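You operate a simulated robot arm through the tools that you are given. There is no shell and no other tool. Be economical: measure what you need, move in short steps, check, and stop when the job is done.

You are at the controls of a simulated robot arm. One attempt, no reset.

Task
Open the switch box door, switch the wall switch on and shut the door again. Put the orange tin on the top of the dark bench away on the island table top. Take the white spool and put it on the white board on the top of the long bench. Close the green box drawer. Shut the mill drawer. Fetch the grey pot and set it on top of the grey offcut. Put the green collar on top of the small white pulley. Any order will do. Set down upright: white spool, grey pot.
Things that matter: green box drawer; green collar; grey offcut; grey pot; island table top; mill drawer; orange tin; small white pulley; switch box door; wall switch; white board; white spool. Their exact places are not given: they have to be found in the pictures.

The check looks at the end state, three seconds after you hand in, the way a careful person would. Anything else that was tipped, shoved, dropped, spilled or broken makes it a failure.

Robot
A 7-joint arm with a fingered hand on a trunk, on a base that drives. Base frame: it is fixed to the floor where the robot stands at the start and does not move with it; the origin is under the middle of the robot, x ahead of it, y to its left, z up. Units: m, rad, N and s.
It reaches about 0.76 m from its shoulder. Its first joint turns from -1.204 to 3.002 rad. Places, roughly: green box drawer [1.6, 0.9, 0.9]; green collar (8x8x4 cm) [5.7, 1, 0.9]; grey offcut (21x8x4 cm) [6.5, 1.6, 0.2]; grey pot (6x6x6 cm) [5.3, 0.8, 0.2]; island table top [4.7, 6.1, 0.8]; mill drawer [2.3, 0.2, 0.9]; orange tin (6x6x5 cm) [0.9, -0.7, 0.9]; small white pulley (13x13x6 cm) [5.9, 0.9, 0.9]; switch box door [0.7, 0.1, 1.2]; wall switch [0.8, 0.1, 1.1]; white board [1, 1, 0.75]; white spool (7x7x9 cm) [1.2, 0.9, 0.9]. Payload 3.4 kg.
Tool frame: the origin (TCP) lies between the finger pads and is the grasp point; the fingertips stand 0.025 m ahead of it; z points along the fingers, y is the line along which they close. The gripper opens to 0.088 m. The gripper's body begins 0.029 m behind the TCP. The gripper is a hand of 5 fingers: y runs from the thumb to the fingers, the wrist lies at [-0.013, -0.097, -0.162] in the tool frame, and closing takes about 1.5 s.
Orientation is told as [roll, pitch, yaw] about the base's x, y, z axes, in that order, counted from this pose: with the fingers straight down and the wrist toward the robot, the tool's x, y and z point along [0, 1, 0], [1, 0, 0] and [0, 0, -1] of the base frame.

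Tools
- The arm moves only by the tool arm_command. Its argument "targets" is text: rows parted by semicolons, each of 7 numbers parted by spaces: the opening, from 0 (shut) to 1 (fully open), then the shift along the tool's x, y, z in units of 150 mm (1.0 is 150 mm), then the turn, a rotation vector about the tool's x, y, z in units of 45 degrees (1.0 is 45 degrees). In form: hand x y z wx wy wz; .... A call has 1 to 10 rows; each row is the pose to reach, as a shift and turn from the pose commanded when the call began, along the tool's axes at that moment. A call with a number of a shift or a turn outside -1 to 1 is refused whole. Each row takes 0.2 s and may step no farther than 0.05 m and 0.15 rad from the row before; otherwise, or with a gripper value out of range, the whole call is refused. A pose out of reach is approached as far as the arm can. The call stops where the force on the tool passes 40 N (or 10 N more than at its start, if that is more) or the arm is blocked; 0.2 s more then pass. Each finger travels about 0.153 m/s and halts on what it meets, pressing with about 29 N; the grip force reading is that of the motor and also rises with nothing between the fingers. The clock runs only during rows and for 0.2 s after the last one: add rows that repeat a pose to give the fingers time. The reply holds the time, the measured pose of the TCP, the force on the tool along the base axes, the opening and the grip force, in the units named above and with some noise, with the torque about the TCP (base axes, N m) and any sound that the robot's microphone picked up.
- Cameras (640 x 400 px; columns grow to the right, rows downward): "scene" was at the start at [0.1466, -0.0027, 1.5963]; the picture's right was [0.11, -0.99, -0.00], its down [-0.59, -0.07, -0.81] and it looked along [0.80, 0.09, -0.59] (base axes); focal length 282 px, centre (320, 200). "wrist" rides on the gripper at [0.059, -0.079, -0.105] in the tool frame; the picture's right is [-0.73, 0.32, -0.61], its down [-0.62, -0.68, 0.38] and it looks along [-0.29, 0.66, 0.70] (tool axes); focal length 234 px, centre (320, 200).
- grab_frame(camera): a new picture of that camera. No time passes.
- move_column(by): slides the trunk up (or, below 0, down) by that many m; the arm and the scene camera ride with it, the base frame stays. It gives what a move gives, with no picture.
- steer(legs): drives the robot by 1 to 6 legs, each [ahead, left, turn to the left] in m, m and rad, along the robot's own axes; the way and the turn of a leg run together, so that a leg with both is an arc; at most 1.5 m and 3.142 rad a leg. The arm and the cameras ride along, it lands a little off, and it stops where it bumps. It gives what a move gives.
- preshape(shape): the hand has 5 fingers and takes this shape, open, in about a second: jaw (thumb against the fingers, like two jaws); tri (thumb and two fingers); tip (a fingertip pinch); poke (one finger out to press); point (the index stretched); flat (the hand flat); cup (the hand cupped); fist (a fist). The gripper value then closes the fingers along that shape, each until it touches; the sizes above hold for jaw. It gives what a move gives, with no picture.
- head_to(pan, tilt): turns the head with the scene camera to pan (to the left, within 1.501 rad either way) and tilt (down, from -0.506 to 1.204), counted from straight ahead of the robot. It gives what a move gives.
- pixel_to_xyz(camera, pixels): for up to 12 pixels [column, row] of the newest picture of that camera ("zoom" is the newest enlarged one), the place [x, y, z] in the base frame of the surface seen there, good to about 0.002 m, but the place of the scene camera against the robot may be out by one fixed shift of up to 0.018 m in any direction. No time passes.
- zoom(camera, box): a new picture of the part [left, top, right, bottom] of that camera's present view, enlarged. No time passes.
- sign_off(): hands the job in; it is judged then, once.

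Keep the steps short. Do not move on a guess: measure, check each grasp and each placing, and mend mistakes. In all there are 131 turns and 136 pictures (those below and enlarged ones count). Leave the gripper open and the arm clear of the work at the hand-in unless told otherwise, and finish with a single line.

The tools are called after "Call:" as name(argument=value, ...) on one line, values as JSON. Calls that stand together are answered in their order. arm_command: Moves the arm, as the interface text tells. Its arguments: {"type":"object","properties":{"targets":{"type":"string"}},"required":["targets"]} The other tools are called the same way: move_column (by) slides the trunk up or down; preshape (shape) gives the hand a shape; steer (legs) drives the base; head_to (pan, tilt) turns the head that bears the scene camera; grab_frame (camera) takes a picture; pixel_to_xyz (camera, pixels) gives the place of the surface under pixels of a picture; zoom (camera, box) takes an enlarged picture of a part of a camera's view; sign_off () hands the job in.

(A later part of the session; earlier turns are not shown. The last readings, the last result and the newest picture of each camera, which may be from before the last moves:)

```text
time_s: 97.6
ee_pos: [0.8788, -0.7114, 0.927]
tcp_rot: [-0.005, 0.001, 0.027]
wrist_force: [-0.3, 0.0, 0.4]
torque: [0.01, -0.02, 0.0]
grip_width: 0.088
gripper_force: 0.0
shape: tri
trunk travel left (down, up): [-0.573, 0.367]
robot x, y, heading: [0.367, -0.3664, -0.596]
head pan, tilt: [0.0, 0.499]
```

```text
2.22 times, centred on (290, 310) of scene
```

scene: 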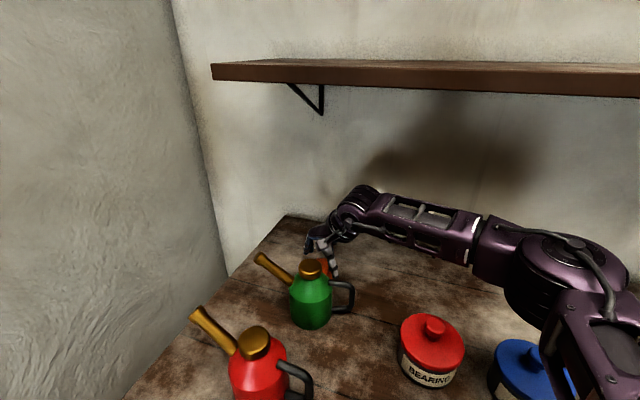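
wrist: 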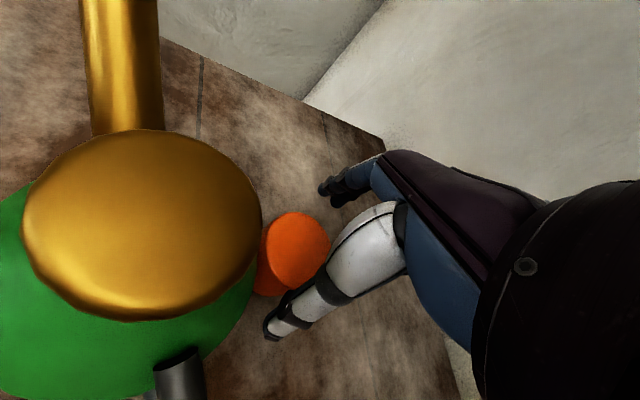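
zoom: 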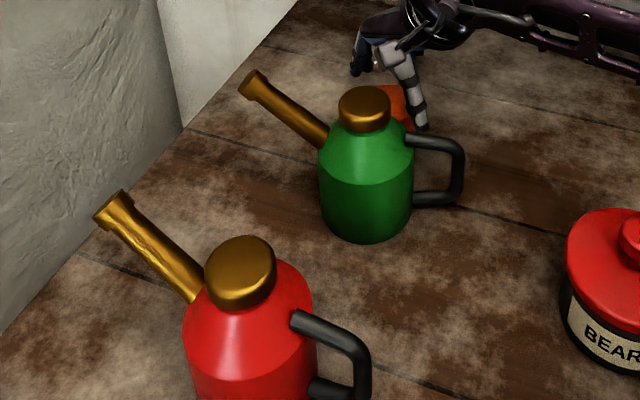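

The green can was shoved back about 3.5 cm when the hand dropped: its cap moved from (0.824, −0.625) to (0.831, −0.660) in scene readings. I'll put it back before anything else, so I'm measuring its spout and handle now.

Call:
pixel_to_xyz(camera="zoom", pixels=[[255, 80], [320, 135], [460, 150], [460, 190], [365, 100], [342, 105], [388, 112], [365, 235], [240, 265], [365, 355], [112, 205]])

Call:
move_column(by=0.14)

Call:
grab_frame(camera="wrist")

```text
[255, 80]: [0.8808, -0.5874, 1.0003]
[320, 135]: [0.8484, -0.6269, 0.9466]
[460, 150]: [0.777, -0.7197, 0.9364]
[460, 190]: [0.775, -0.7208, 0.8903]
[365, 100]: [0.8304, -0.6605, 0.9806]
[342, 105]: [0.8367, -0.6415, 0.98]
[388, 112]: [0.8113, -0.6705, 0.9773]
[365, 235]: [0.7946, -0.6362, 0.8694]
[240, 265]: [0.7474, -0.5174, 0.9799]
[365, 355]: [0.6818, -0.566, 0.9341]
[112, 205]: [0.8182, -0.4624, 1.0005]
```

```text
time_s: 99.3
ee_pos: [0.8794, -0.7124, 1.0661]
tcp_rot: [-0.006, 0.001, 0.027]
wrist_force: [0.4, 0.8, 0.6]
torque: [-0.01, 0.06, 0.0]
grip_width: 0.0883
gripper_force: 0.1
shape: tri
trunk travel left (down, up): [-0.713, 0.227]
robot x, y, heading: [0.3703, -0.3639, -0.594]
head pan, tilt: [0.0, 0.499]
```

```text
65 pictures are left
```

wrist: 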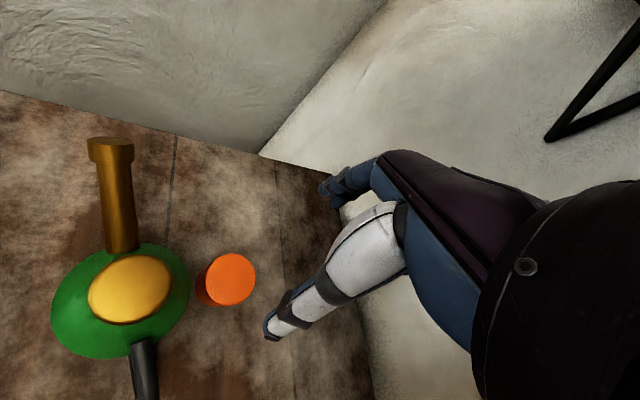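

The can also turned about 17° (its spout went from roughly 35° to 52°). I'll grip its cap from above and set it back. First I'll find the cap centre with the wrist camera.

Call:
pixel_to_xyz(camera="wrist", pixels=[[130, 288], [172, 283], [88, 293], [132, 255], [128, 322], [110, 140], [145, 380]])

Call:
arm_command(targets="1 0.11 -0.1 0 0 0 0; 1 0.22 -0.2 0 0 0 0; 1 0.33 -0.3 0 0 0 0; 1 0.44 -0.4 0 0 0 0; 1 0.44 -0.4 0 0 0 0")

Call:
grab_frame(camera="wrist")

```text
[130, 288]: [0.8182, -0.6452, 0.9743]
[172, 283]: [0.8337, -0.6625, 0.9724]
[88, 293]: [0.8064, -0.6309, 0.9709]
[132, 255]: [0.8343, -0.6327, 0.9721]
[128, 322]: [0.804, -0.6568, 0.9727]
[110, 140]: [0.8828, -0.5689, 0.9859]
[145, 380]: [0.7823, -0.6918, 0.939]
```

```text
time_s: 100.5
ee_pos: [0.8171, -0.647, 1.0661]
tcp_rot: [-0.005, 0.0, 0.027]
wrist_force: [0.8, -0.9, -0.8]
torque: [0.01, 0.01, -0.02]
grip_width: 0.0879
gripper_force: 0.0
shape: tri
trunk travel left (down, up): [-0.713, 0.227]
robot x, y, heading: [0.3639, -0.3615, -0.598]
head pan, tilt: [0.0, 0.499]
```

```text
64 pictures are left
```

wrist: 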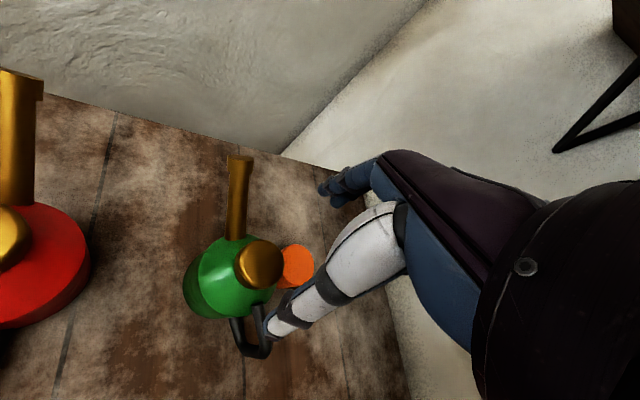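

Cap centre is (0.819, −0.6455), with the hand right over it. I'll lower onto the cap and close.

Call:
move_column(by=-0.093)

Call:
arm_command(targets="0.6 0 0 0 0 0 0; 0.4 0 0 0 0 0 0; 0.2 0 0 0 0 0 0; 0 0 0 0 0 0 0; 0 0 0 0 0 0 0; 0 0 0 0 0 0 0; 0 0 0 0 0 0 0")

Call:
grab_frame(camera="wrist")

```text
time_s: 101.8
ee_pos: [0.817, -0.6474, 0.9742]
tcp_rot: [-0.005, 0.0, 0.026]
wrist_force: [0.6, 1.4, -0.2]
torque: [0.01, -0.03, 0.01]
grip_width: 0.0881
gripper_force: 0.0
shape: tri
trunk travel left (down, up): [-0.62, 0.32]
robot x, y, heading: [0.3683, -0.3621, -0.596]
head pan, tilt: [0.0, 0.499]
```

```text
time_s: 103.4
ee_pos: [0.8163, -0.6464, 0.9744]
tcp_rot: [-0.008, -0.002, 0.026]
wrist_force: [1.3, -0.4, 9.4]
torque: [-0.04, -0.44, -0.04]
grip_width: 0.0355
gripper_force: 29.0
shape: tri
trunk travel left (down, up): [-0.62, 0.32]
robot x, y, heading: [0.3671, -0.3619, -0.595]
head pan, tilt: [0.0, 0.499]
```

```text
63 pictures are left
```

wrist: 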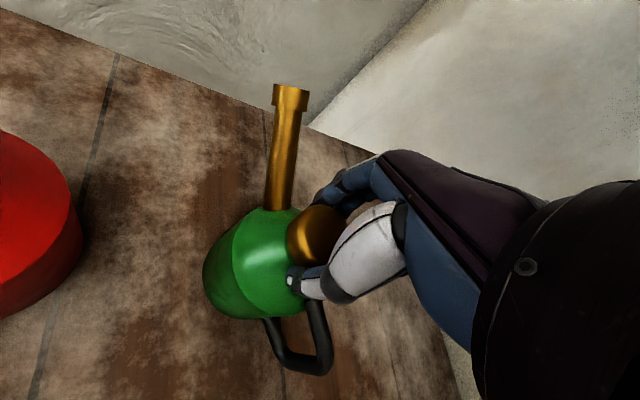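

Gripped (35 mm). I'll lift 4 mm, move 3.5 cm back, turn 15° clockwise, lower, and release.

Call:
arm_command(targets="0 0 0 -0.03 0 0 0; 0 0.06 -0.01 -0.03 0 0 0.09; 0 0.12 -0.02 -0.03 0 0 0.18; 0 0.18 -0.028 -0.03 0 0 0.27; 0 0.235 -0.033 -0.03 0 0 0.344; 0 0.235 -0.033 -0.03 0 0 0.344; 0 0.235 -0.033 0 0 0 0.344; 0 0.235 -0.033 0 0 0 0.344")

Call:
grab_frame(camera="scene")

Call:
grab_frame(camera="wrist")

```text
time_s: 105.2
ee_pos: [0.8103, -0.6102, 0.9761]
tcp_rot: [-0.006, -0.006, -0.242]
wrist_force: [-1.1, 2.6, 11.0]
torque: [-0.08, -0.31, 0.06]
grip_width: 0.0343
gripper_force: 28.7
shape: tri
trunk travel left (down, up): [-0.62, 0.32]
robot x, y, heading: [0.3693, -0.3621, -0.591]
head pan, tilt: [0.0, 0.499]
```

```text
62 pictures are left
```

scene: 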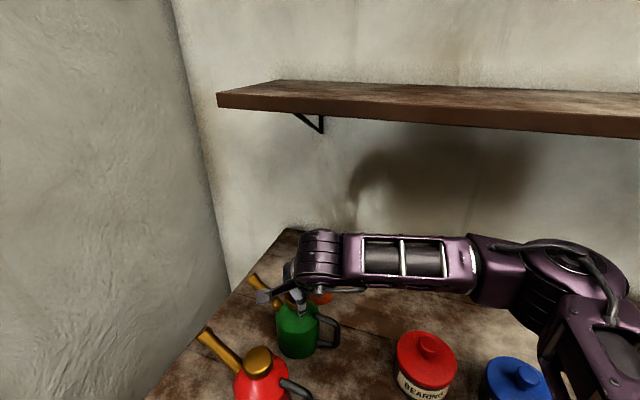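

```text
61 pictures are left
```

wrist: 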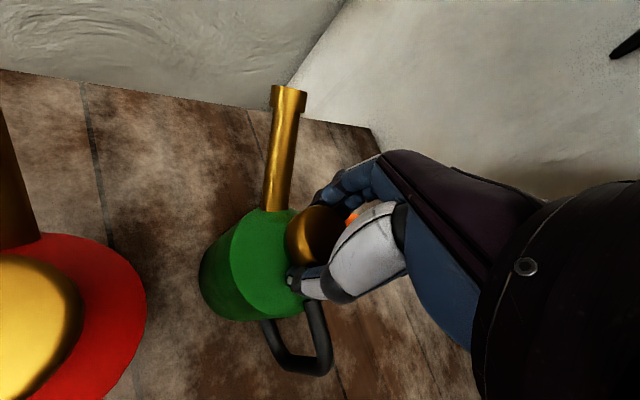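

I'll release slowly and rise straight up.

Call:
arm_command(targets="0.1 0 0 0.01 0 0 0; 0.3 0 0 0.01 0 0 0; 0.6 0 0 0 0 0 0; 1 0 0 0 0 0 0; 1 0 0 0 0 0 0; 1 0 0 0 0 0 0")

Call:
move_column(by=0.09)

Call:
grab_frame(camera="wrist")

Call:
pixel_to_xyz(camera="wrist", pixels=[[257, 263], [245, 190], [262, 240], [270, 335], [300, 265]])

```text
time_s: 106.6
ee_pos: [0.8116, -0.6117, 0.9726]
tcp_rot: [-0.005, -0.001, -0.245]
wrist_force: [-0.1, -0.1, 0.7]
torque: [0.05, 0.0, 0.01]
grip_width: 0.0876
gripper_force: 0.1
shape: tri
trunk travel left (down, up): [-0.62, 0.32]
robot x, y, heading: [0.3701, -0.3665, -0.594]
head pan, tilt: [0.0, 0.499]
```

```text
time_s: 107.8
ee_pos: [0.8104, -0.6119, 1.0622]
tcp_rot: [-0.004, 0.001, -0.244]
wrist_force: [0.3, -0.2, -0.2]
torque: [0.0, -0.01, -0.01]
grip_width: 0.0878
gripper_force: 0.1
shape: tri
trunk travel left (down, up): [-0.71, 0.23]
robot x, y, heading: [0.3671, -0.3628, -0.594]
head pan, tilt: [0.0, 0.499]
```

```text
60 pictures are left
```

wrist: 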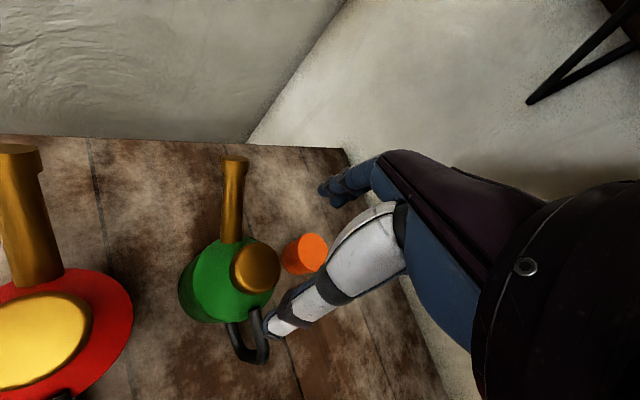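

```text
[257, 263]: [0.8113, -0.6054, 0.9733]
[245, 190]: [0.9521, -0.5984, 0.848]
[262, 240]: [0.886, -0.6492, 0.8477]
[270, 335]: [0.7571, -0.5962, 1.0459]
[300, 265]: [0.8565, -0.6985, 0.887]
```

The can is back at about (0.813, −0.609), its original spot. Now back over the tin.

Call:
arm_command(targets="1 -0.13 0.15 0 0 0 -0.09; 1 -0.265 0.3 0 0 0 -0.18; 1 -0.4 0.45 0 0 0 -0.27; 1 -0.53 0.605 0 0 0 -0.344; 1 -0.53 0.605 0 0 0 -0.344")

Call:
move_column(by=-0.13)

Call:
grab_frame(camera="wrist")

```text
time_s: 109.0
ee_pos: [0.8806, -0.71, 1.0614]
tcp_rot: [-0.007, -0.001, 0.027]
wrist_force: [-0.8, 1.0, -0.1]
torque: [0.02, -0.01, 0.03]
grip_width: 0.0878
gripper_force: 0.0
shape: tri
trunk travel left (down, up): [-0.71, 0.23]
robot x, y, heading: [0.3668, -0.3647, -0.594]
head pan, tilt: [0.0, 0.499]
```

```text
time_s: 110.6
ee_pos: [0.8798, -0.7102, 0.932]
tcp_rot: [-0.004, 0.0, 0.026]
wrist_force: [0.1, 0.2, -0.1]
torque: [0.01, 0.03, 0.0]
grip_width: 0.0878
gripper_force: 0.1
shape: tri
trunk travel left (down, up): [-0.58, 0.36]
robot x, y, heading: [0.3656, -0.3645, -0.592]
head pan, tilt: [0.0, 0.499]
```

```text
59 pictures are left
```

wrist: 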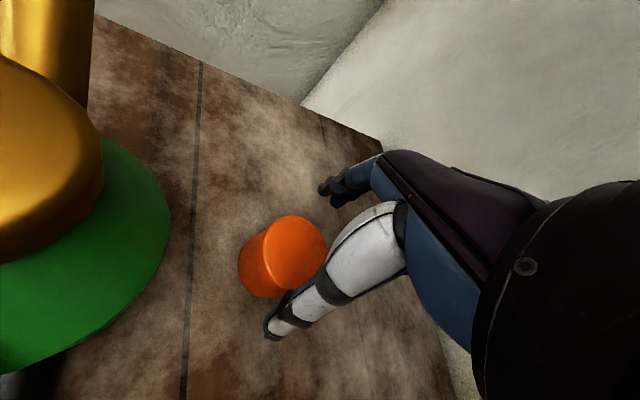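

Clear of the can now. I'll lower the last 4.7 cm and close on the tin.

Call:
move_column(by=-0.049)

Call:
arm_command(targets="0.7 0 0 0 0 0 0; 0.5 0 0 0 0 0 0; 0.3 0 0 0 0 0 0; 0.2 0 0 0 0 0 0; 0.2 0 0 0 0 0 0; 0 0 0 0 0 0 0; 0 0 0 0 0 0 0; 0 0 0 0 0 0 0")

Call:
grab_frame(camera="wrist")

```text
time_s: 111.5
ee_pos: [0.8791, -0.7104, 0.8884]
tcp_rot: [-0.009, -0.012, 0.027]
wrist_force: [4.8, -4.1, 29.1]
torque: [-0.66, -0.46, 0.08]
grip_width: 0.0877
gripper_force: 0.1
shape: tri
trunk travel left (down, up): [-0.531, 0.409]
robot x, y, heading: [0.3686, -0.3637, -0.6]
head pan, tilt: [0.0, 0.499]
```

```text
time_s: 113.3
ee_pos: [0.8778, -0.7087, 0.8895]
tcp_rot: [-0.008, -0.009, 0.026]
wrist_force: [2.3, -1.0, 32.6]
torque: [-0.69, -0.47, 0.09]
grip_width: 0.0469
gripper_force: 28.7
shape: tri
trunk travel left (down, up): [-0.531, 0.409]
robot x, y, heading: [0.3632, -0.3629, -0.587]
head pan, tilt: [0.0, 0.499]
```

```text
58 pictures are left
```

wrist: 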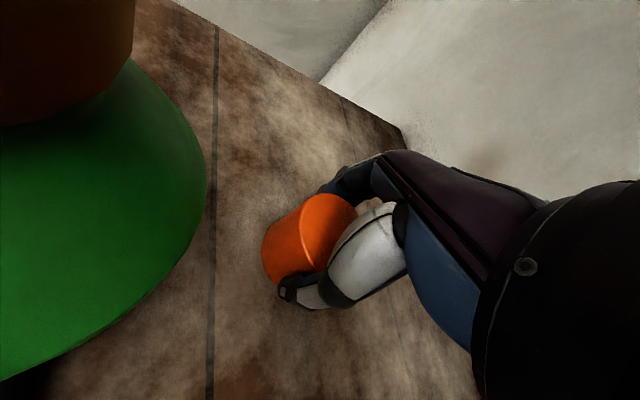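

Gripped at 47 mm (a round tin between three fingers). I'll lift straight up and check.

Call:
move_column(by=0.17)

Call:
grab_frame(camera="wrist")

```text
time_s: 115.2
ee_pos: [0.8796, -0.7097, 1.0541]
tcp_rot: [-0.005, 0.002, 0.027]
wrist_force: [-0.4, -0.2, -2.0]
torque: [0.0, 0.01, 0.0]
grip_width: 0.0469
gripper_force: 29.3
shape: tri
trunk travel left (down, up): [-0.701, 0.239]
robot x, y, heading: [0.3684, -0.3624, -0.592]
head pan, tilt: [0.0, 0.499]
```

```text
57 pictures are left
```

wrist: 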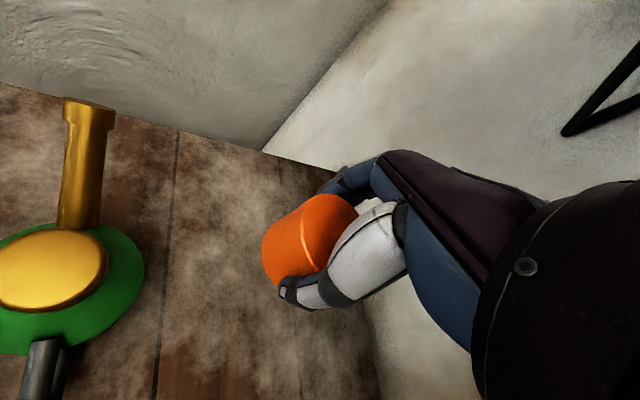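

The tin is held. I'll back away from the bench and turn towards the open end of the wall to look at the way ahead.

Call:
steer(legs=[[-0.6, 0, 0], [0, 0, 2.8]])

Call:
head_to(pan=-0.3, tilt=0.3)

Call:
grab_frame(camera="scene")

```text
time_s: 125.3
ee_pos: [-0.5123, 0.4619, 1.053]
tcp_rot: [-0.006, -0.001, 2.856]
wrist_force: [0.0, 0.0, -0.3]
torque: [0.0, -0.01, -0.01]
grip_width: 0.0462
gripper_force: 28.7
shape: tri
trunk travel left (down, up): [-0.701, 0.239]
robot x, y, heading: [-0.1318, -0.0248, 2.234]
head pan, tilt: [0.0, 0.499]
```

```text
time_s: 126.1
ee_pos: [-0.5119, 0.4618, 1.0514]
tcp_rot: [-0.007, 0.002, 2.856]
wrist_force: [-1.1, -1.0, -0.2]
torque: [0.0, -0.01, -0.01]
grip_width: 0.046
gripper_force: 28.9
shape: tri
trunk travel left (down, up): [-0.701, 0.239]
robot x, y, heading: [-0.1338, -0.027, 2.236]
head pan, tilt: [-0.3, 0.3]
```

```text
56 pictures are left
```

scene: 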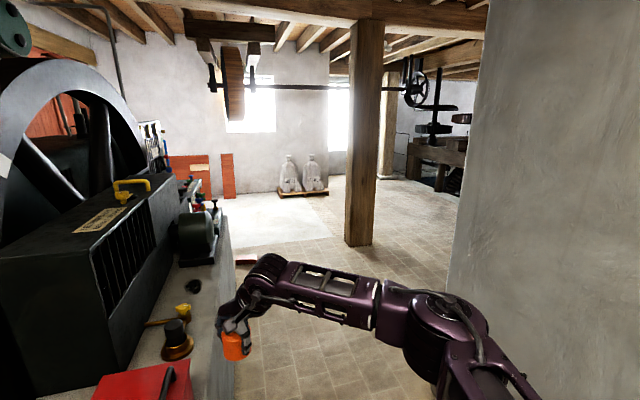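

The engine plinth is on the left, the wall end on the right and a pillar ahead. I'll measure the passage.

Call:
pixel_to_xyz(camera="scene", pixels=[[237, 390], [240, 300], [232, 262], [450, 260], [360, 245], [303, 195], [408, 180], [455, 165], [385, 178], [300, 330], [255, 262]])

Call:
head_to(pan=-0.75, tilt=0.3)

Call:
grab_frame(camera="scene")

```text
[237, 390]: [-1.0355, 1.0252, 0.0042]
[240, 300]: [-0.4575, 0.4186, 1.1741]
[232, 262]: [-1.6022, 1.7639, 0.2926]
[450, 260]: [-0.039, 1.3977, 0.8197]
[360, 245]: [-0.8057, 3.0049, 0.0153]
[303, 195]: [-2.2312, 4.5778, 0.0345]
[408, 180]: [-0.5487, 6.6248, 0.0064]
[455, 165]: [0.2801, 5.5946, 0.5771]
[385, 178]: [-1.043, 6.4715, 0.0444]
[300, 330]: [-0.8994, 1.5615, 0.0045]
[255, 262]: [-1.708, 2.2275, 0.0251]
```

```text
time_s: 127.0
ee_pos: [-0.5125, 0.4618, 1.0528]
tcp_rot: [-0.006, 0.001, 2.855]
wrist_force: [-0.7, -0.3, -1.0]
torque: [0.07, 0.01, -0.01]
grip_width: 0.0461
gripper_force: 29.1
shape: tri
trunk travel left (down, up): [-0.701, 0.239]
robot x, y, heading: [-0.1338, -0.0265, 2.236]
head pan, tilt: [-0.75, 0.3]
```

```text
55 pictures are left
```

scene: 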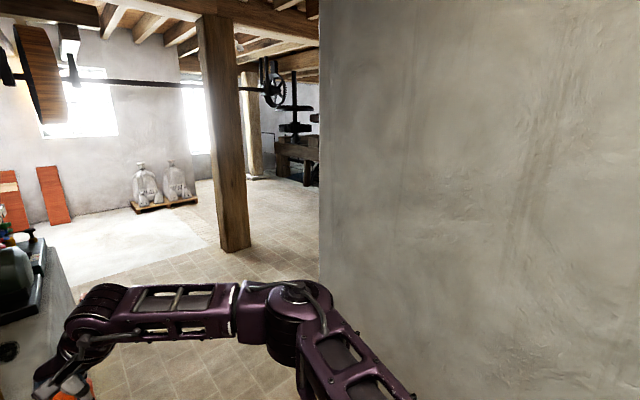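

Passage is about 1 m wide: plinth edge at n≈−0.23, wall at n≈0.79, wall end at t≈1.15. I'll shift right, drive along it past the wall end, then turn right and look.

Call:
steer(legs=[[0, -0.36, -0.027], [1.3, 0, 0], [0.45, 0, 0], [0, 0, -1.3]])

Call:
head_to(pan=-0.3, tilt=0.3)

Call:
grab_frame(camera="scene")

Call:
head_to(pan=0.5, tilt=0.2)

Call:
grab_frame(camera="scene")

```text
time_s: 141.0
ee_pos: [-0.5526, 2.0984, 1.0522]
tcp_rot: [-0.005, -0.001, 1.562]
wrist_force: [-0.1, 0.3, -0.9]
torque: [0.03, -0.03, -0.01]
grip_width: 0.0457
gripper_force: 29.0
shape: tri
trunk travel left (down, up): [-0.701, 0.239]
robot x, y, heading: [-0.9231, 1.5966, 0.937]
head pan, tilt: [-0.75, 0.3]
```

```text
time_s: 141.9
ee_pos: [-0.5532, 2.0986, 1.0528]
tcp_rot: [-0.006, 0.001, 1.559]
wrist_force: [0.2, 0.4, -0.6]
torque: [0.0, 0.01, 0.0]
grip_width: 0.0455
gripper_force: 29.0
shape: tri
trunk travel left (down, up): [-0.701, 0.239]
robot x, y, heading: [-0.9188, 1.599, 0.943]
head pan, tilt: [-0.3, 0.3]
```

```text
54 pictures are left
```

scene: 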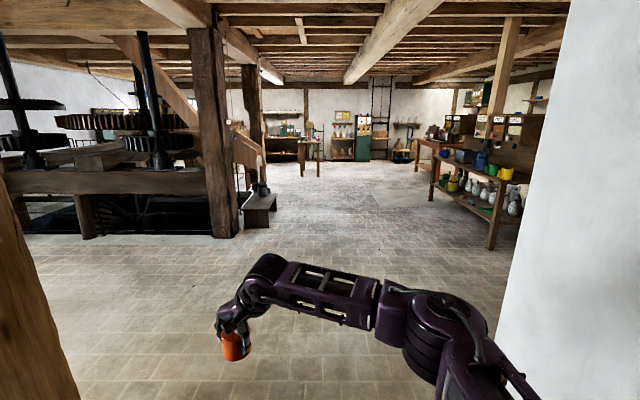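

```text
time_s: 143.0
ee_pos: [-0.5537, 2.099, 1.0531]
tcp_rot: [-0.006, 0.001, 1.561]
wrist_force: [-0.2, -0.8, -0.9]
torque: [-0.03, 0.02, -0.04]
grip_width: 0.0455
gripper_force: 29.0
shape: tri
trunk travel left (down, up): [-0.701, 0.239]
robot x, y, heading: [-0.9219, 1.6013, 0.938]
head pan, tilt: [0.499, 0.201]
```

```text
53 pictures are left
```

scene: 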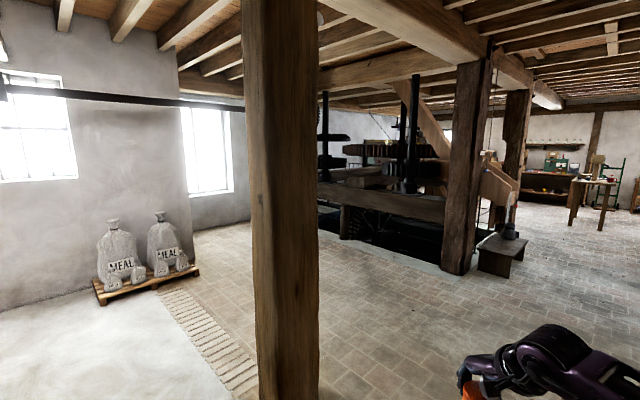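

An open hall with a small table standing free ahead, near (310,155), and the long bench to the right. I'll zoom in that way.

Call:
head_to(pan=-0.3, tilt=0.2)

Call:
zoom(camera="scene", box=[230, 120, 550, 300])

Call:
pixel_to_xyz(camera="zoom", pixels=[[160, 120], [185, 122], [140, 120], [175, 190], [415, 130], [560, 190], [520, 270], [260, 190], [60, 230], [430, 185], [490, 150]])

```text
time_s: 144.2
ee_pos: [-0.5523, 2.0992, 1.0528]
tcp_rot: [-0.006, 0.001, 1.56]
wrist_force: [0.3, 0.0, -1.5]
torque: [0.01, 0.01, 0.02]
grip_width: 0.0455
gripper_force: 29.1
shape: tri
trunk travel left (down, up): [-0.701, 0.239]
robot x, y, heading: [-0.9173, 1.602, 0.94]
head pan, tilt: [-0.3, 0.201]
```

```text
2.00 times, centred on (390, 210) of scene
```

zoom: 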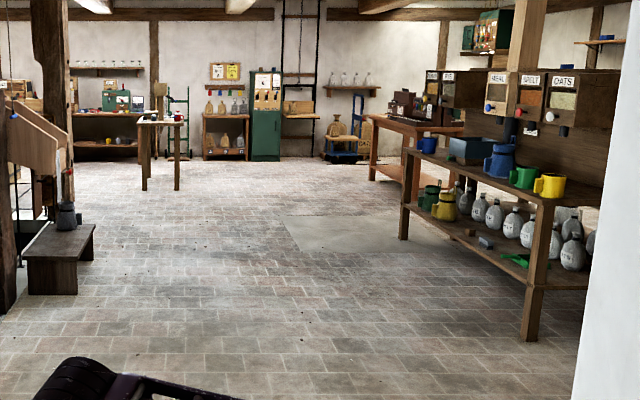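

```text
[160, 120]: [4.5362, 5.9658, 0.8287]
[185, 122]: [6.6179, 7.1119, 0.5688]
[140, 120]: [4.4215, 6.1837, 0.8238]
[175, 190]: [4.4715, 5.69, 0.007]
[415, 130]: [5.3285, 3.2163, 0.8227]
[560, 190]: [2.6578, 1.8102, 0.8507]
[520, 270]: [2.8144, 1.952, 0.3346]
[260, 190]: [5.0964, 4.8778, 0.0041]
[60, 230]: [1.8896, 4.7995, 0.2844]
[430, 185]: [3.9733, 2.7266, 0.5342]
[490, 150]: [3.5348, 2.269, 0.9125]
```

The way along the room axis is clear. Table's near leg is at (4.47, 5.69). I'll drive about 5.7 m towards it.

Call:
steer(legs=[[0, 0, -0.302], [1.5, 0.05, 0], [1.5, 0.05, 0], [1.5, 0.05, 0], [1.2, 0.05, 0]])

Call:
head_to(pan=0.0, tilt=0.4)

Call:
grab_frame(camera="scene")

```text
refused: leg 2 is longer than a leg can be; nothing moved
```

```text
time_s: 145.0
ee_pos: [-0.5527, 2.0988, 1.0531]
tcp_rot: [-0.006, 0.001, 1.562]
wrist_force: [-0.3, 1.1, -1.2]
torque: [0.02, 0.02, -0.04]
grip_width: 0.0458
gripper_force: 29.1
shape: tri
trunk travel left (down, up): [-0.701, 0.239]
robot x, y, heading: [-0.9226, 1.597, 0.939]
head pan, tilt: [0.0, 0.4]
```

```text
51 pictures are left
```

scene: 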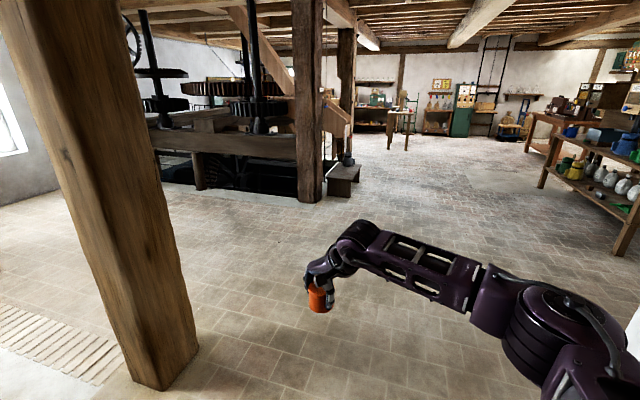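

The leg was too long because the sideways part counted. I'm sending it again with shorter legs.

Call:
steer(legs=[[0, 0, -0.302], [1.45, 0.05, 0], [1.45, 0.05, 0], [1.45, 0.05, 0], [1.35, 0.05, 0]])

Call:
grab_frame(camera="scene")

```text
time_s: 173.0
ee_pos: [4.1894, 5.2684, 1.0526]
tcp_rot: [-0.006, 0.002, 1.189]
wrist_force: [-0.8, 0.6, -0.5]
torque: [0.0, 0.02, -0.01]
grip_width: 0.0457
gripper_force: 28.9
shape: tri
trunk travel left (down, up): [-0.701, 0.239]
robot x, y, heading: [3.6681, 4.9336, 0.571]
head pan, tilt: [0.0, 0.4]
```

```text
50 pictures are left
```

scene: 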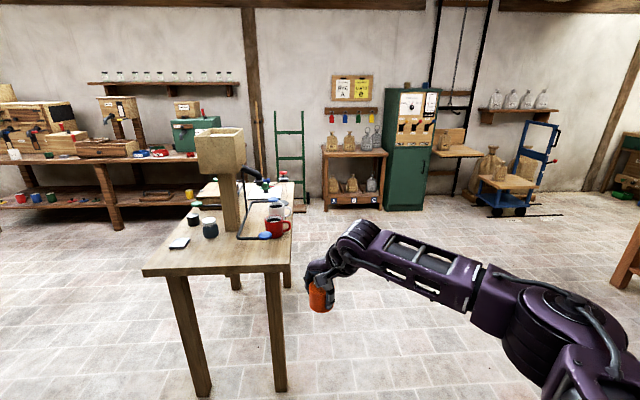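

The island table is just ahead-left. I'll measure free spots on its top near (215,262).

Call:
pixel_to_xyz(camera="scene", pixels=[[215, 262], [240, 255], [145, 270], [290, 270], [278, 232], [180, 243], [210, 232], [240, 235], [190, 265], [255, 268]])

Call:
zoom(camera="scene", box=[130, 160, 330, 300])

```text
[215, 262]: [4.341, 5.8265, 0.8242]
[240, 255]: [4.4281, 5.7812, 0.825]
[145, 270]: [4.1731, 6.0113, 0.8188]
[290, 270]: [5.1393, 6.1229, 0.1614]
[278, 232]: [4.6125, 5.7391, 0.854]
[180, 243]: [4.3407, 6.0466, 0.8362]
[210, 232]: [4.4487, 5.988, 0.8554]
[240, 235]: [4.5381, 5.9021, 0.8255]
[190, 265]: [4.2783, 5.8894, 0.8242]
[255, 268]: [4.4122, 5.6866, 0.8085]
```

```text
2.86 times, centred on (230, 230) of scene
```

zoom: 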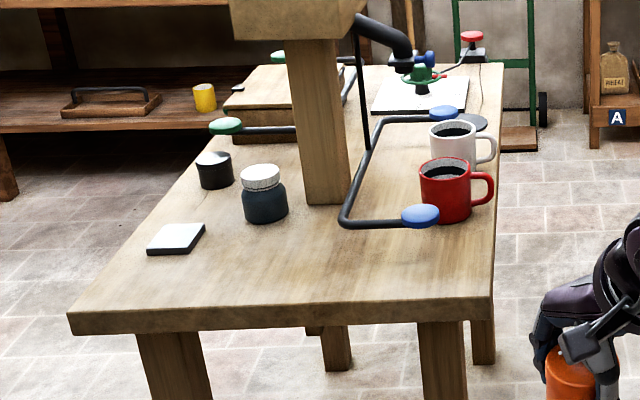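

I'll place it at about (4.394, 5.840), table top z≈0.817. Base moves left 37 cm and ahead 48 cm.

Call:
steer(legs=[[0, 0.37, 0], [0.482, 0, 0]])

Call:
grab_frame(camera="wrist")

```text
time_s: 177.8
ee_pos: [4.3981, 5.8414, 1.0528]
tcp_rot: [-0.006, 0.001, 1.188]
wrist_force: [-0.8, -0.3, -1.5]
torque: [0.02, 0.03, 0.02]
grip_width: 0.0455
gripper_force: 28.9
shape: tri
trunk travel left (down, up): [-0.701, 0.239]
robot x, y, heading: [3.8728, 5.5106, 0.57]
head pan, tilt: [0.0, 0.4]
```

```text
48 pictures are left
```

wrist: 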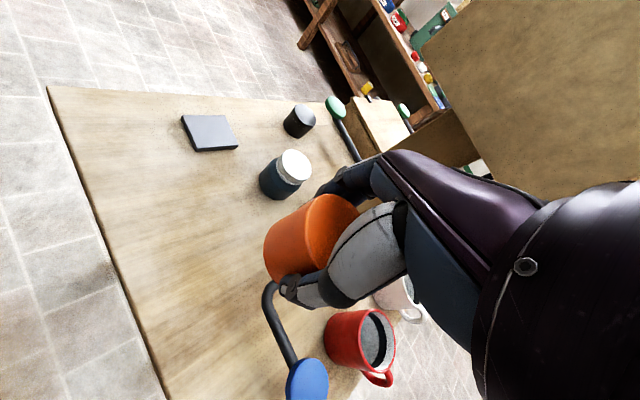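

I'll check the clearances around the drop spot: the crank bar (275,310), the jar (285,175) and the front edge.

Call:
pixel_to_xyz(camera="wrist", pixels=[[272, 292], [285, 340], [305, 375], [285, 190], [295, 165], [300, 120], [220, 270], [150, 330], [355, 340]])

```text
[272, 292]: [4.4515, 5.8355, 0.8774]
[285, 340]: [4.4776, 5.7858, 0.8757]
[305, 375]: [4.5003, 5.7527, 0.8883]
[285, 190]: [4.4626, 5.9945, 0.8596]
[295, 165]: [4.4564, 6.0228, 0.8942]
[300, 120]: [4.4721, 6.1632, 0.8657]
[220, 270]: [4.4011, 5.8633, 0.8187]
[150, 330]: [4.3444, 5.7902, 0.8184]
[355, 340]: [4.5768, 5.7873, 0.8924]
```

The crank bar is only 5 cm away, so I'll shift 7 cm left and 3 cm back before lowering.

Call:
steer(legs=[[-0.03, 0.072, 0]])

Call:
move_column(by=-0.185)

Call:
grab_frame(camera="wrist")

```text
time_s: 178.9
ee_pos: [4.3325, 5.8863, 1.053]
tcp_rot: [-0.006, 0.002, 1.186]
wrist_force: [0.2, 0.0, -1.1]
torque: [-0.03, 0.0, 0.01]
grip_width: 0.0454
gripper_force: 29.1
shape: tri
trunk travel left (down, up): [-0.701, 0.239]
robot x, y, heading: [3.8091, 5.5519, 0.567]
head pan, tilt: [0.0, 0.4]
```

```text
time_s: 180.9
ee_pos: [4.3337, 5.8879, 0.8675]
tcp_rot: [-0.005, 0.002, 1.185]
wrist_force: [-0.6, 0.0, -0.4]
torque: [0.03, -0.01, 0.02]
grip_width: 0.0455
gripper_force: 29.0
shape: tri
trunk travel left (down, up): [-0.516, 0.424]
robot x, y, heading: [3.8102, 5.5534, 0.57]
head pan, tilt: [0.0, 0.4]
```

```text
47 pictures are left
```

wrist: 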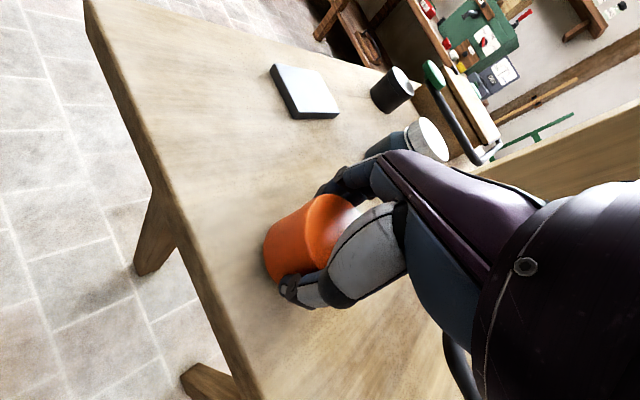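

A few mm above the table. I'll lower 8 mm, open, and rise.

Call:
arm_command(targets="0 0 0 0.03 0 0 0; 0 0 0 0.055 0 0 0; 0 0 0 0.055 0 0 0; 0.4 0 0 0.055 0 0 0; 0.7 0 0 0.05 0 0 0; 1 0 0 0.05 0 0 0; 1 0 0 0.05 0 0 0; 1 0 0 0.05 0 0 0")

Call:
move_column(by=0.2)

Call:
grab_frame(camera="wrist")

```text
time_s: 182.7
ee_pos: [4.3319, 5.8866, 0.8605]
tcp_rot: [-0.006, 0.001, 1.187]
wrist_force: [-0.6, 0.4, 0.2]
torque: [-0.01, -0.05, 0.01]
grip_width: 0.0875
gripper_force: 0.1
shape: tri
trunk travel left (down, up): [-0.516, 0.424]
robot x, y, heading: [3.8098, 5.5558, 0.57]
head pan, tilt: [0.0, 0.4]
```

```text
time_s: 184.9
ee_pos: [4.3321, 5.8869, 1.0594]
tcp_rot: [-0.004, 0.003, 1.186]
wrist_force: [0.0, 0.8, -0.1]
torque: [0.0, 0.02, -0.01]
grip_width: 0.0876
gripper_force: 0.1
shape: tri
trunk travel left (down, up): [-0.716, 0.224]
robot x, y, heading: [3.8107, 5.5527, 0.568]
head pan, tilt: [0.0, 0.4]
```

```text
46 pictures are left
```

wrist: 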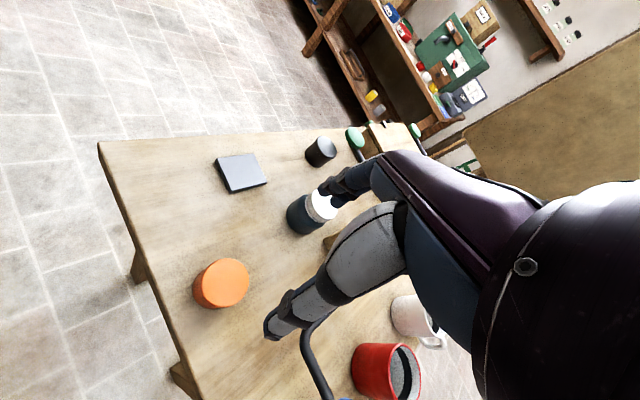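

Tin is standing on the island table. Next comes the corner with collar, pulley, pot and offcut. I'll back off, turn right and look.

Call:
steer(legs=[[-0.4, 0, 0], [0, 0, -1.5]])

Call:
head_to(pan=0.15, tilt=0.2)

Call:
grab_frame(camera="scene")

Call:
pixel_to_xyz(camera="scene", pixels=[[320, 180], [250, 180], [400, 180], [480, 200], [560, 220], [200, 180], [150, 200], [320, 230], [100, 200], [620, 250], [440, 160], [280, 150]])

```text
time_s: 190.9
ee_pos: [3.8602, 4.858, 1.0602]
tcp_rot: [-0.005, 0.001, -0.284]
wrist_force: [-0.1, -0.6, -0.8]
torque: [-0.02, 0.01, 0.01]
grip_width: 0.0876
gripper_force: 0.0
shape: tri
trunk travel left (down, up): [-0.716, 0.224]
robot x, y, heading: [3.4812, 5.3428, -0.902]
head pan, tilt: [0.0, 0.4]
```

```text
time_s: 191.7
ee_pos: [3.8606, 4.8569, 1.0598]
tcp_rot: [-0.005, 0.0, -0.283]
wrist_force: [-0.7, 0.2, 0.3]
torque: [-0.02, 0.01, -0.02]
grip_width: 0.0874
gripper_force: 0.0
shape: tri
trunk travel left (down, up): [-0.716, 0.224]
robot x, y, heading: [3.4794, 5.3453, -0.9]
head pan, tilt: [0.15, 0.201]
```

```text
45 pictures are left
```

scene: 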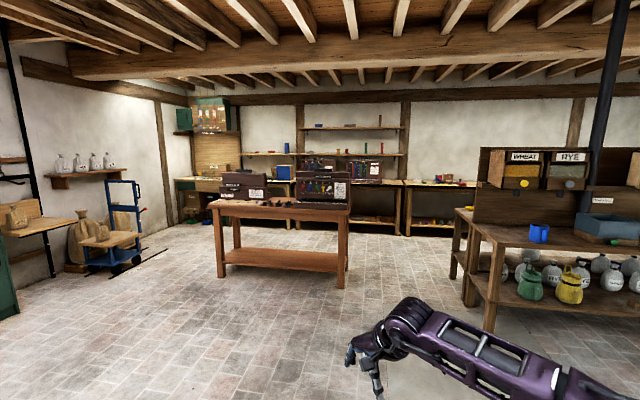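

```text
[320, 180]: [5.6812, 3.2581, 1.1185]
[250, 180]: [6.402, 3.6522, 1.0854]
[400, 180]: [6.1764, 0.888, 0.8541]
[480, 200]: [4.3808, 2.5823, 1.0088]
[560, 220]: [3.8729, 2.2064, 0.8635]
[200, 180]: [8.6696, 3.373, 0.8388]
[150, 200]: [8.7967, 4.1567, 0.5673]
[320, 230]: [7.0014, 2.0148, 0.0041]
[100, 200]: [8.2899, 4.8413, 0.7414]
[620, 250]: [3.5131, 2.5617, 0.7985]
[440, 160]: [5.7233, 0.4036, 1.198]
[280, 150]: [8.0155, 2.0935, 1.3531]
```

The target bench is at the back wall, around (440,180). The way goes between the middle table and the mill bench. I'll zoom and measure the gap.

Call:
pixel_to_xyz(camera="scene", pixels=[[345, 287], [467, 303], [489, 330], [222, 277], [405, 235], [450, 272], [400, 250]])

Call:
zoom(camera="scene", box=[345, 150, 485, 245])

Call:
pixel_to_xyz(camera="zoom", pixels=[[440, 125], [410, 128], [475, 130], [490, 130], [555, 145], [170, 130], [250, 130], [520, 350]])

```text
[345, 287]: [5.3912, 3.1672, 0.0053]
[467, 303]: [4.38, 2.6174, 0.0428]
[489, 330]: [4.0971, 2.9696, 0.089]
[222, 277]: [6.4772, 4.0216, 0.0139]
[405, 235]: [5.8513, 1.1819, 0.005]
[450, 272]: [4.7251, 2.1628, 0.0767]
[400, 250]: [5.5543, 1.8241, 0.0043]
```

```text
4.21 times, centred on (415, 198) of scene
```

zoom: 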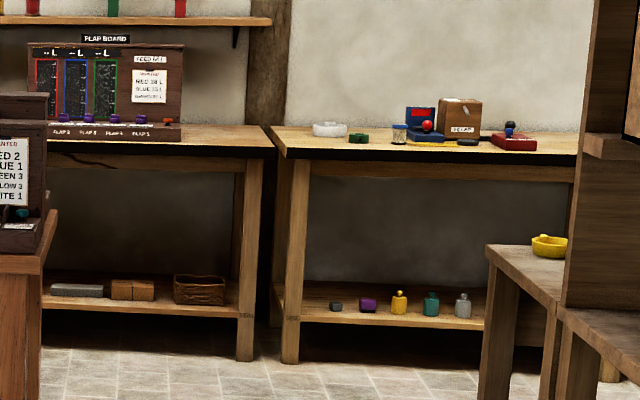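

```text
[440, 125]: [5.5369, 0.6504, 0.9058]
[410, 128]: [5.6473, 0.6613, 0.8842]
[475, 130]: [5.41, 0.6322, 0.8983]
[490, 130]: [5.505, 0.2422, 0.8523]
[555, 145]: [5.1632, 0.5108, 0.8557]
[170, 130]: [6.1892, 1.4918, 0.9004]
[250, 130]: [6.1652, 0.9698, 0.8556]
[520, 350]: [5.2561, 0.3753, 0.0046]
```

White pulley at zoom (330,128) with the green collar at (358,138). The grey offcut sits on the left bench's lower shelf, and small pots and bottles on the right one's. I'll drive through the gap to about 0.9 m before the bench.

Call:
steer(legs=[[0, -0.32, -0.033], [1.4, 0, 0], [1.4, 0, 0], [1.0, 0, 0]])

Call:
head_to(pan=0.0, tilt=0.6)

Call:
grab_frame(camera="scene")

```text
time_s: 211.8
ee_pos: [5.8461, 1.5658, 1.061]
tcp_rot: [-0.004, 0.003, -0.33]
wrist_force: [0.0, -0.7, 0.8]
torque: [-0.01, -0.01, 0.01]
grip_width: 0.0873
gripper_force: 0.0
shape: tri
trunk travel left (down, up): [-0.716, 0.224]
robot x, y, heading: [5.487, 2.0677, -0.948]
head pan, tilt: [0.15, 0.201]
```

```text
time_s: 212.7
ee_pos: [5.8461, 1.5651, 1.0612]
tcp_rot: [-0.005, 0.002, -0.332]
wrist_force: [0.4, -0.4, 0.5]
torque: [0.02, -0.01, 0.02]
grip_width: 0.0878
gripper_force: 0.0
shape: tri
trunk travel left (down, up): [-0.716, 0.224]
robot x, y, heading: [5.4906, 2.0667, -0.952]
head pan, tilt: [0.0, 0.6]
```

```text
43 pictures are left
```

scene: 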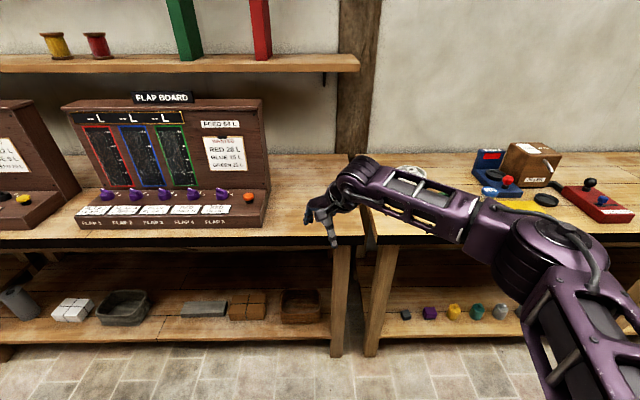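

The grey pot is at (500,311) and the grey offcut at (205,308). The arm hides the pulley and collar, so I'll measure the visible ones and look right.

Call:
pixel_to_xyz(camera="scene", pixels=[[500, 306], [500, 316], [492, 312], [508, 312], [478, 310], [182, 307], [226, 305], [205, 303], [205, 313], [380, 250], [330, 240], [200, 335]])

Call:
head_to(pan=-0.7, tilt=0.6)

Call:
grab_frame(camera="scene")

```text
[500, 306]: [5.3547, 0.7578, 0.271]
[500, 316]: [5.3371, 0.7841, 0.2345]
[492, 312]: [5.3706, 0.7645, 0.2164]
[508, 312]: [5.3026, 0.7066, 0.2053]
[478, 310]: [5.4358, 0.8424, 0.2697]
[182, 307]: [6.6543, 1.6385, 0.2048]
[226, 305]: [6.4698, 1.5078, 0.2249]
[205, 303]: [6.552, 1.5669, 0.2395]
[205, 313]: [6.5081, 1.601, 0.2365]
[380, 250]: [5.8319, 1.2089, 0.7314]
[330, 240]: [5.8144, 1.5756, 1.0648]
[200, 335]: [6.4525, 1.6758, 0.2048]
```

```text
time_s: 213.8
ee_pos: [5.8467, 1.5653, 1.0597]
tcp_rot: [-0.004, 0.001, -0.332]
wrist_force: [-0.4, 0.2, -0.1]
torque: [-0.01, -0.02, 0.02]
grip_width: 0.0874
gripper_force: 0.1
shape: tri
trunk travel left (down, up): [-0.716, 0.224]
robot x, y, heading: [5.4877, 2.0713, -0.951]
head pan, tilt: [-0.7, 0.6]
```

```text
42 pictures are left
```

scene: 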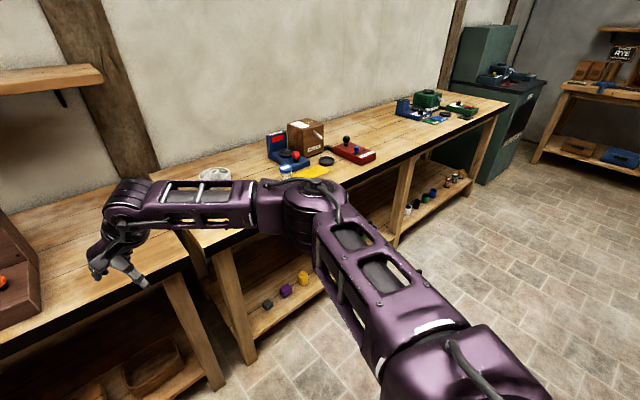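

The floor alongside this bench is free. I'll slide right 45 cm and ahead 20 cm, then look with the wrist camera.

Call:
steer(legs=[[0, -0.42, 0.018], [0.2, 0, 0]])

Call:
head_to(pan=0.1, tilt=0.7)

Call:
grab_frame(camera="wrist")

Call:
grab_frame(camera="scene")

```text
time_s: 217.6
ee_pos: [5.6344, 1.1658, 1.0595]
tcp_rot: [-0.004, 0.001, -0.319]
wrist_force: [0.3, 0.3, 0.2]
torque: [0.02, 0.02, 0.01]
grip_width: 0.0876
gripper_force: 0.1
shape: tri
trunk travel left (down, up): [-0.716, 0.224]
robot x, y, heading: [5.2641, 1.6667, -0.937]
head pan, tilt: [-0.7, 0.6]
```

```text
time_s: 218.7
ee_pos: [5.6341, 1.1656, 1.0602]
tcp_rot: [-0.006, 0.001, -0.318]
wrist_force: [0.0, -1.0, -0.5]
torque: [-0.01, -0.03, -0.01]
grip_width: 0.0873
gripper_force: 0.0
shape: tri
trunk travel left (down, up): [-0.716, 0.224]
robot x, y, heading: [5.2659, 1.6622, -0.936]
head pan, tilt: [0.099, 0.7]
```

```text
41 pictures are left
```

wrist: 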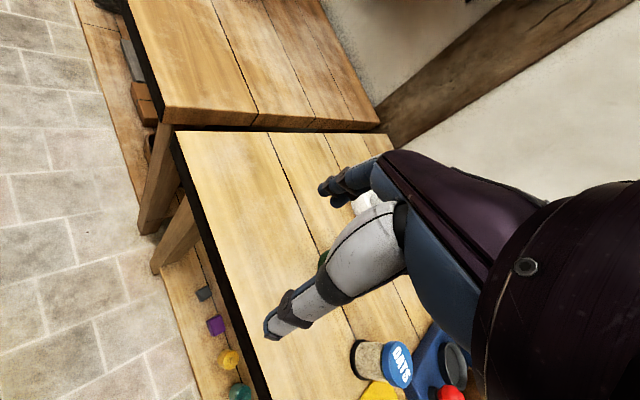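

```text
40 pictures are left
```

scene: 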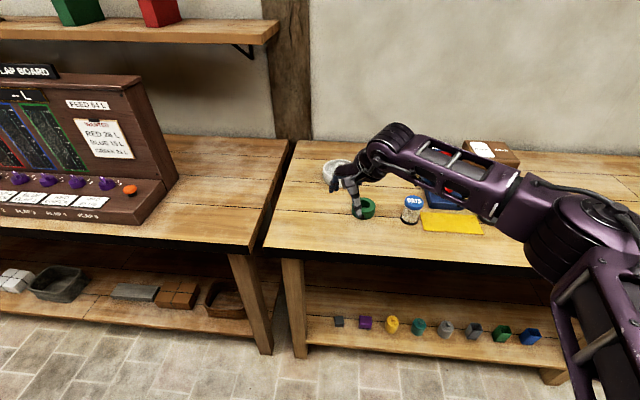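

The green collar is at (366,208) and the pulley at (335,172). I'll zoom there and measure.

Call:
zoom(camera="scene", box=[300, 140, 500, 260])

Call:
pixel_to_xyz(camera="zoom", pixels=[[215, 215], [235, 222], [245, 210], [205, 235], [238, 238], [195, 205], [95, 75], [75, 110], [110, 135], [85, 95], [145, 100], [360, 215]])

```text
3.20 times, centred on (400, 200) of scene
```

zoom: 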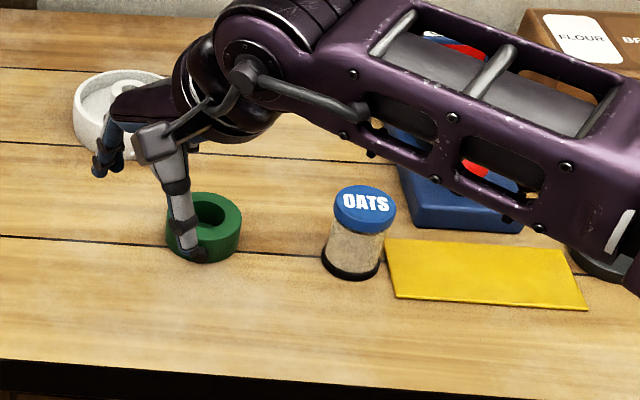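

```text
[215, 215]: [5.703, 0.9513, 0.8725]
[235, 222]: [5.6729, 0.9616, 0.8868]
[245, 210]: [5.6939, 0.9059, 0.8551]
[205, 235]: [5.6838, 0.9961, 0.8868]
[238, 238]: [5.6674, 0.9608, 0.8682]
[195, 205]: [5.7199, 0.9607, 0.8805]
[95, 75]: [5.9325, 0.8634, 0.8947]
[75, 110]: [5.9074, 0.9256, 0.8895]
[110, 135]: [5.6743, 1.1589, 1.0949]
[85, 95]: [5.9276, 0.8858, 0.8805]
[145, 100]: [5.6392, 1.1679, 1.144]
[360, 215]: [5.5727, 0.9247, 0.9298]
```

I'll bring the hand above the collar estimate (5.689, 0.98) with the base and measure there with the wrist camera.

Call:
steer(legs=[[0.182, -0.066, 0]])

Call:
grab_frame(camera="wrist")

```text
time_s: 220.3
ee_pos: [5.69, 0.9801, 1.0606]
tcp_rot: [-0.005, 0.002, -0.317]
wrist_force: [-0.2, 0.0, 0.1]
torque: [0.0, 0.01, 0.0]
grip_width: 0.0878
gripper_force: 0.0
shape: tri
trunk travel left (down, up): [-0.716, 0.224]
robot x, y, heading: [5.3246, 1.4788, -0.937]
head pan, tilt: [0.099, 0.7]
```

```text
38 pictures are left
```

wrist: 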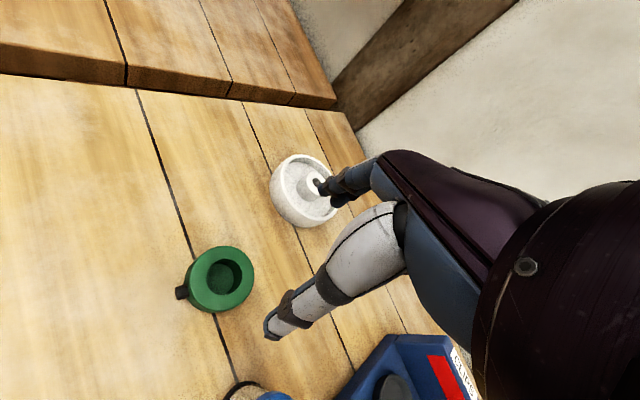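

Both are visible. I'll measure rim points of the collar (with its black screw at (180,292)) and of the pulley with its hub at (313,183).

Call:
pixel_to_xyz(camera="wrist", pixels=[[197, 283], [249, 272], [226, 252], [216, 298], [180, 292], [224, 278], [278, 185], [303, 160], [318, 170], [313, 183], [307, 208], [297, 190]])

Call:
zoom(camera="wrist", box=[160, 130, 360, 330])

```text
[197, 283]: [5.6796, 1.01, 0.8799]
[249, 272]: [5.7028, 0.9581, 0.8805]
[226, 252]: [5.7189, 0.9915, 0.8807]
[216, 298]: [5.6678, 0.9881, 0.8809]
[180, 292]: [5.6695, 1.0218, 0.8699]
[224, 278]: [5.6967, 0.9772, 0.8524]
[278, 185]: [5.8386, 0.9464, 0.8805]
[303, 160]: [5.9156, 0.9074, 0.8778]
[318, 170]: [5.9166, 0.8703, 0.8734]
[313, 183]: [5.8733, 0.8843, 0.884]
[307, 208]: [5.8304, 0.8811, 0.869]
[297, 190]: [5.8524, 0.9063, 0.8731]
```

```text
2.00 times, centred on (260, 230) of wrist
```

zoom: 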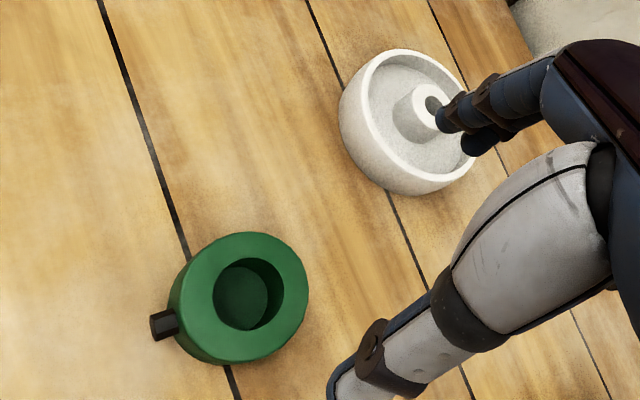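

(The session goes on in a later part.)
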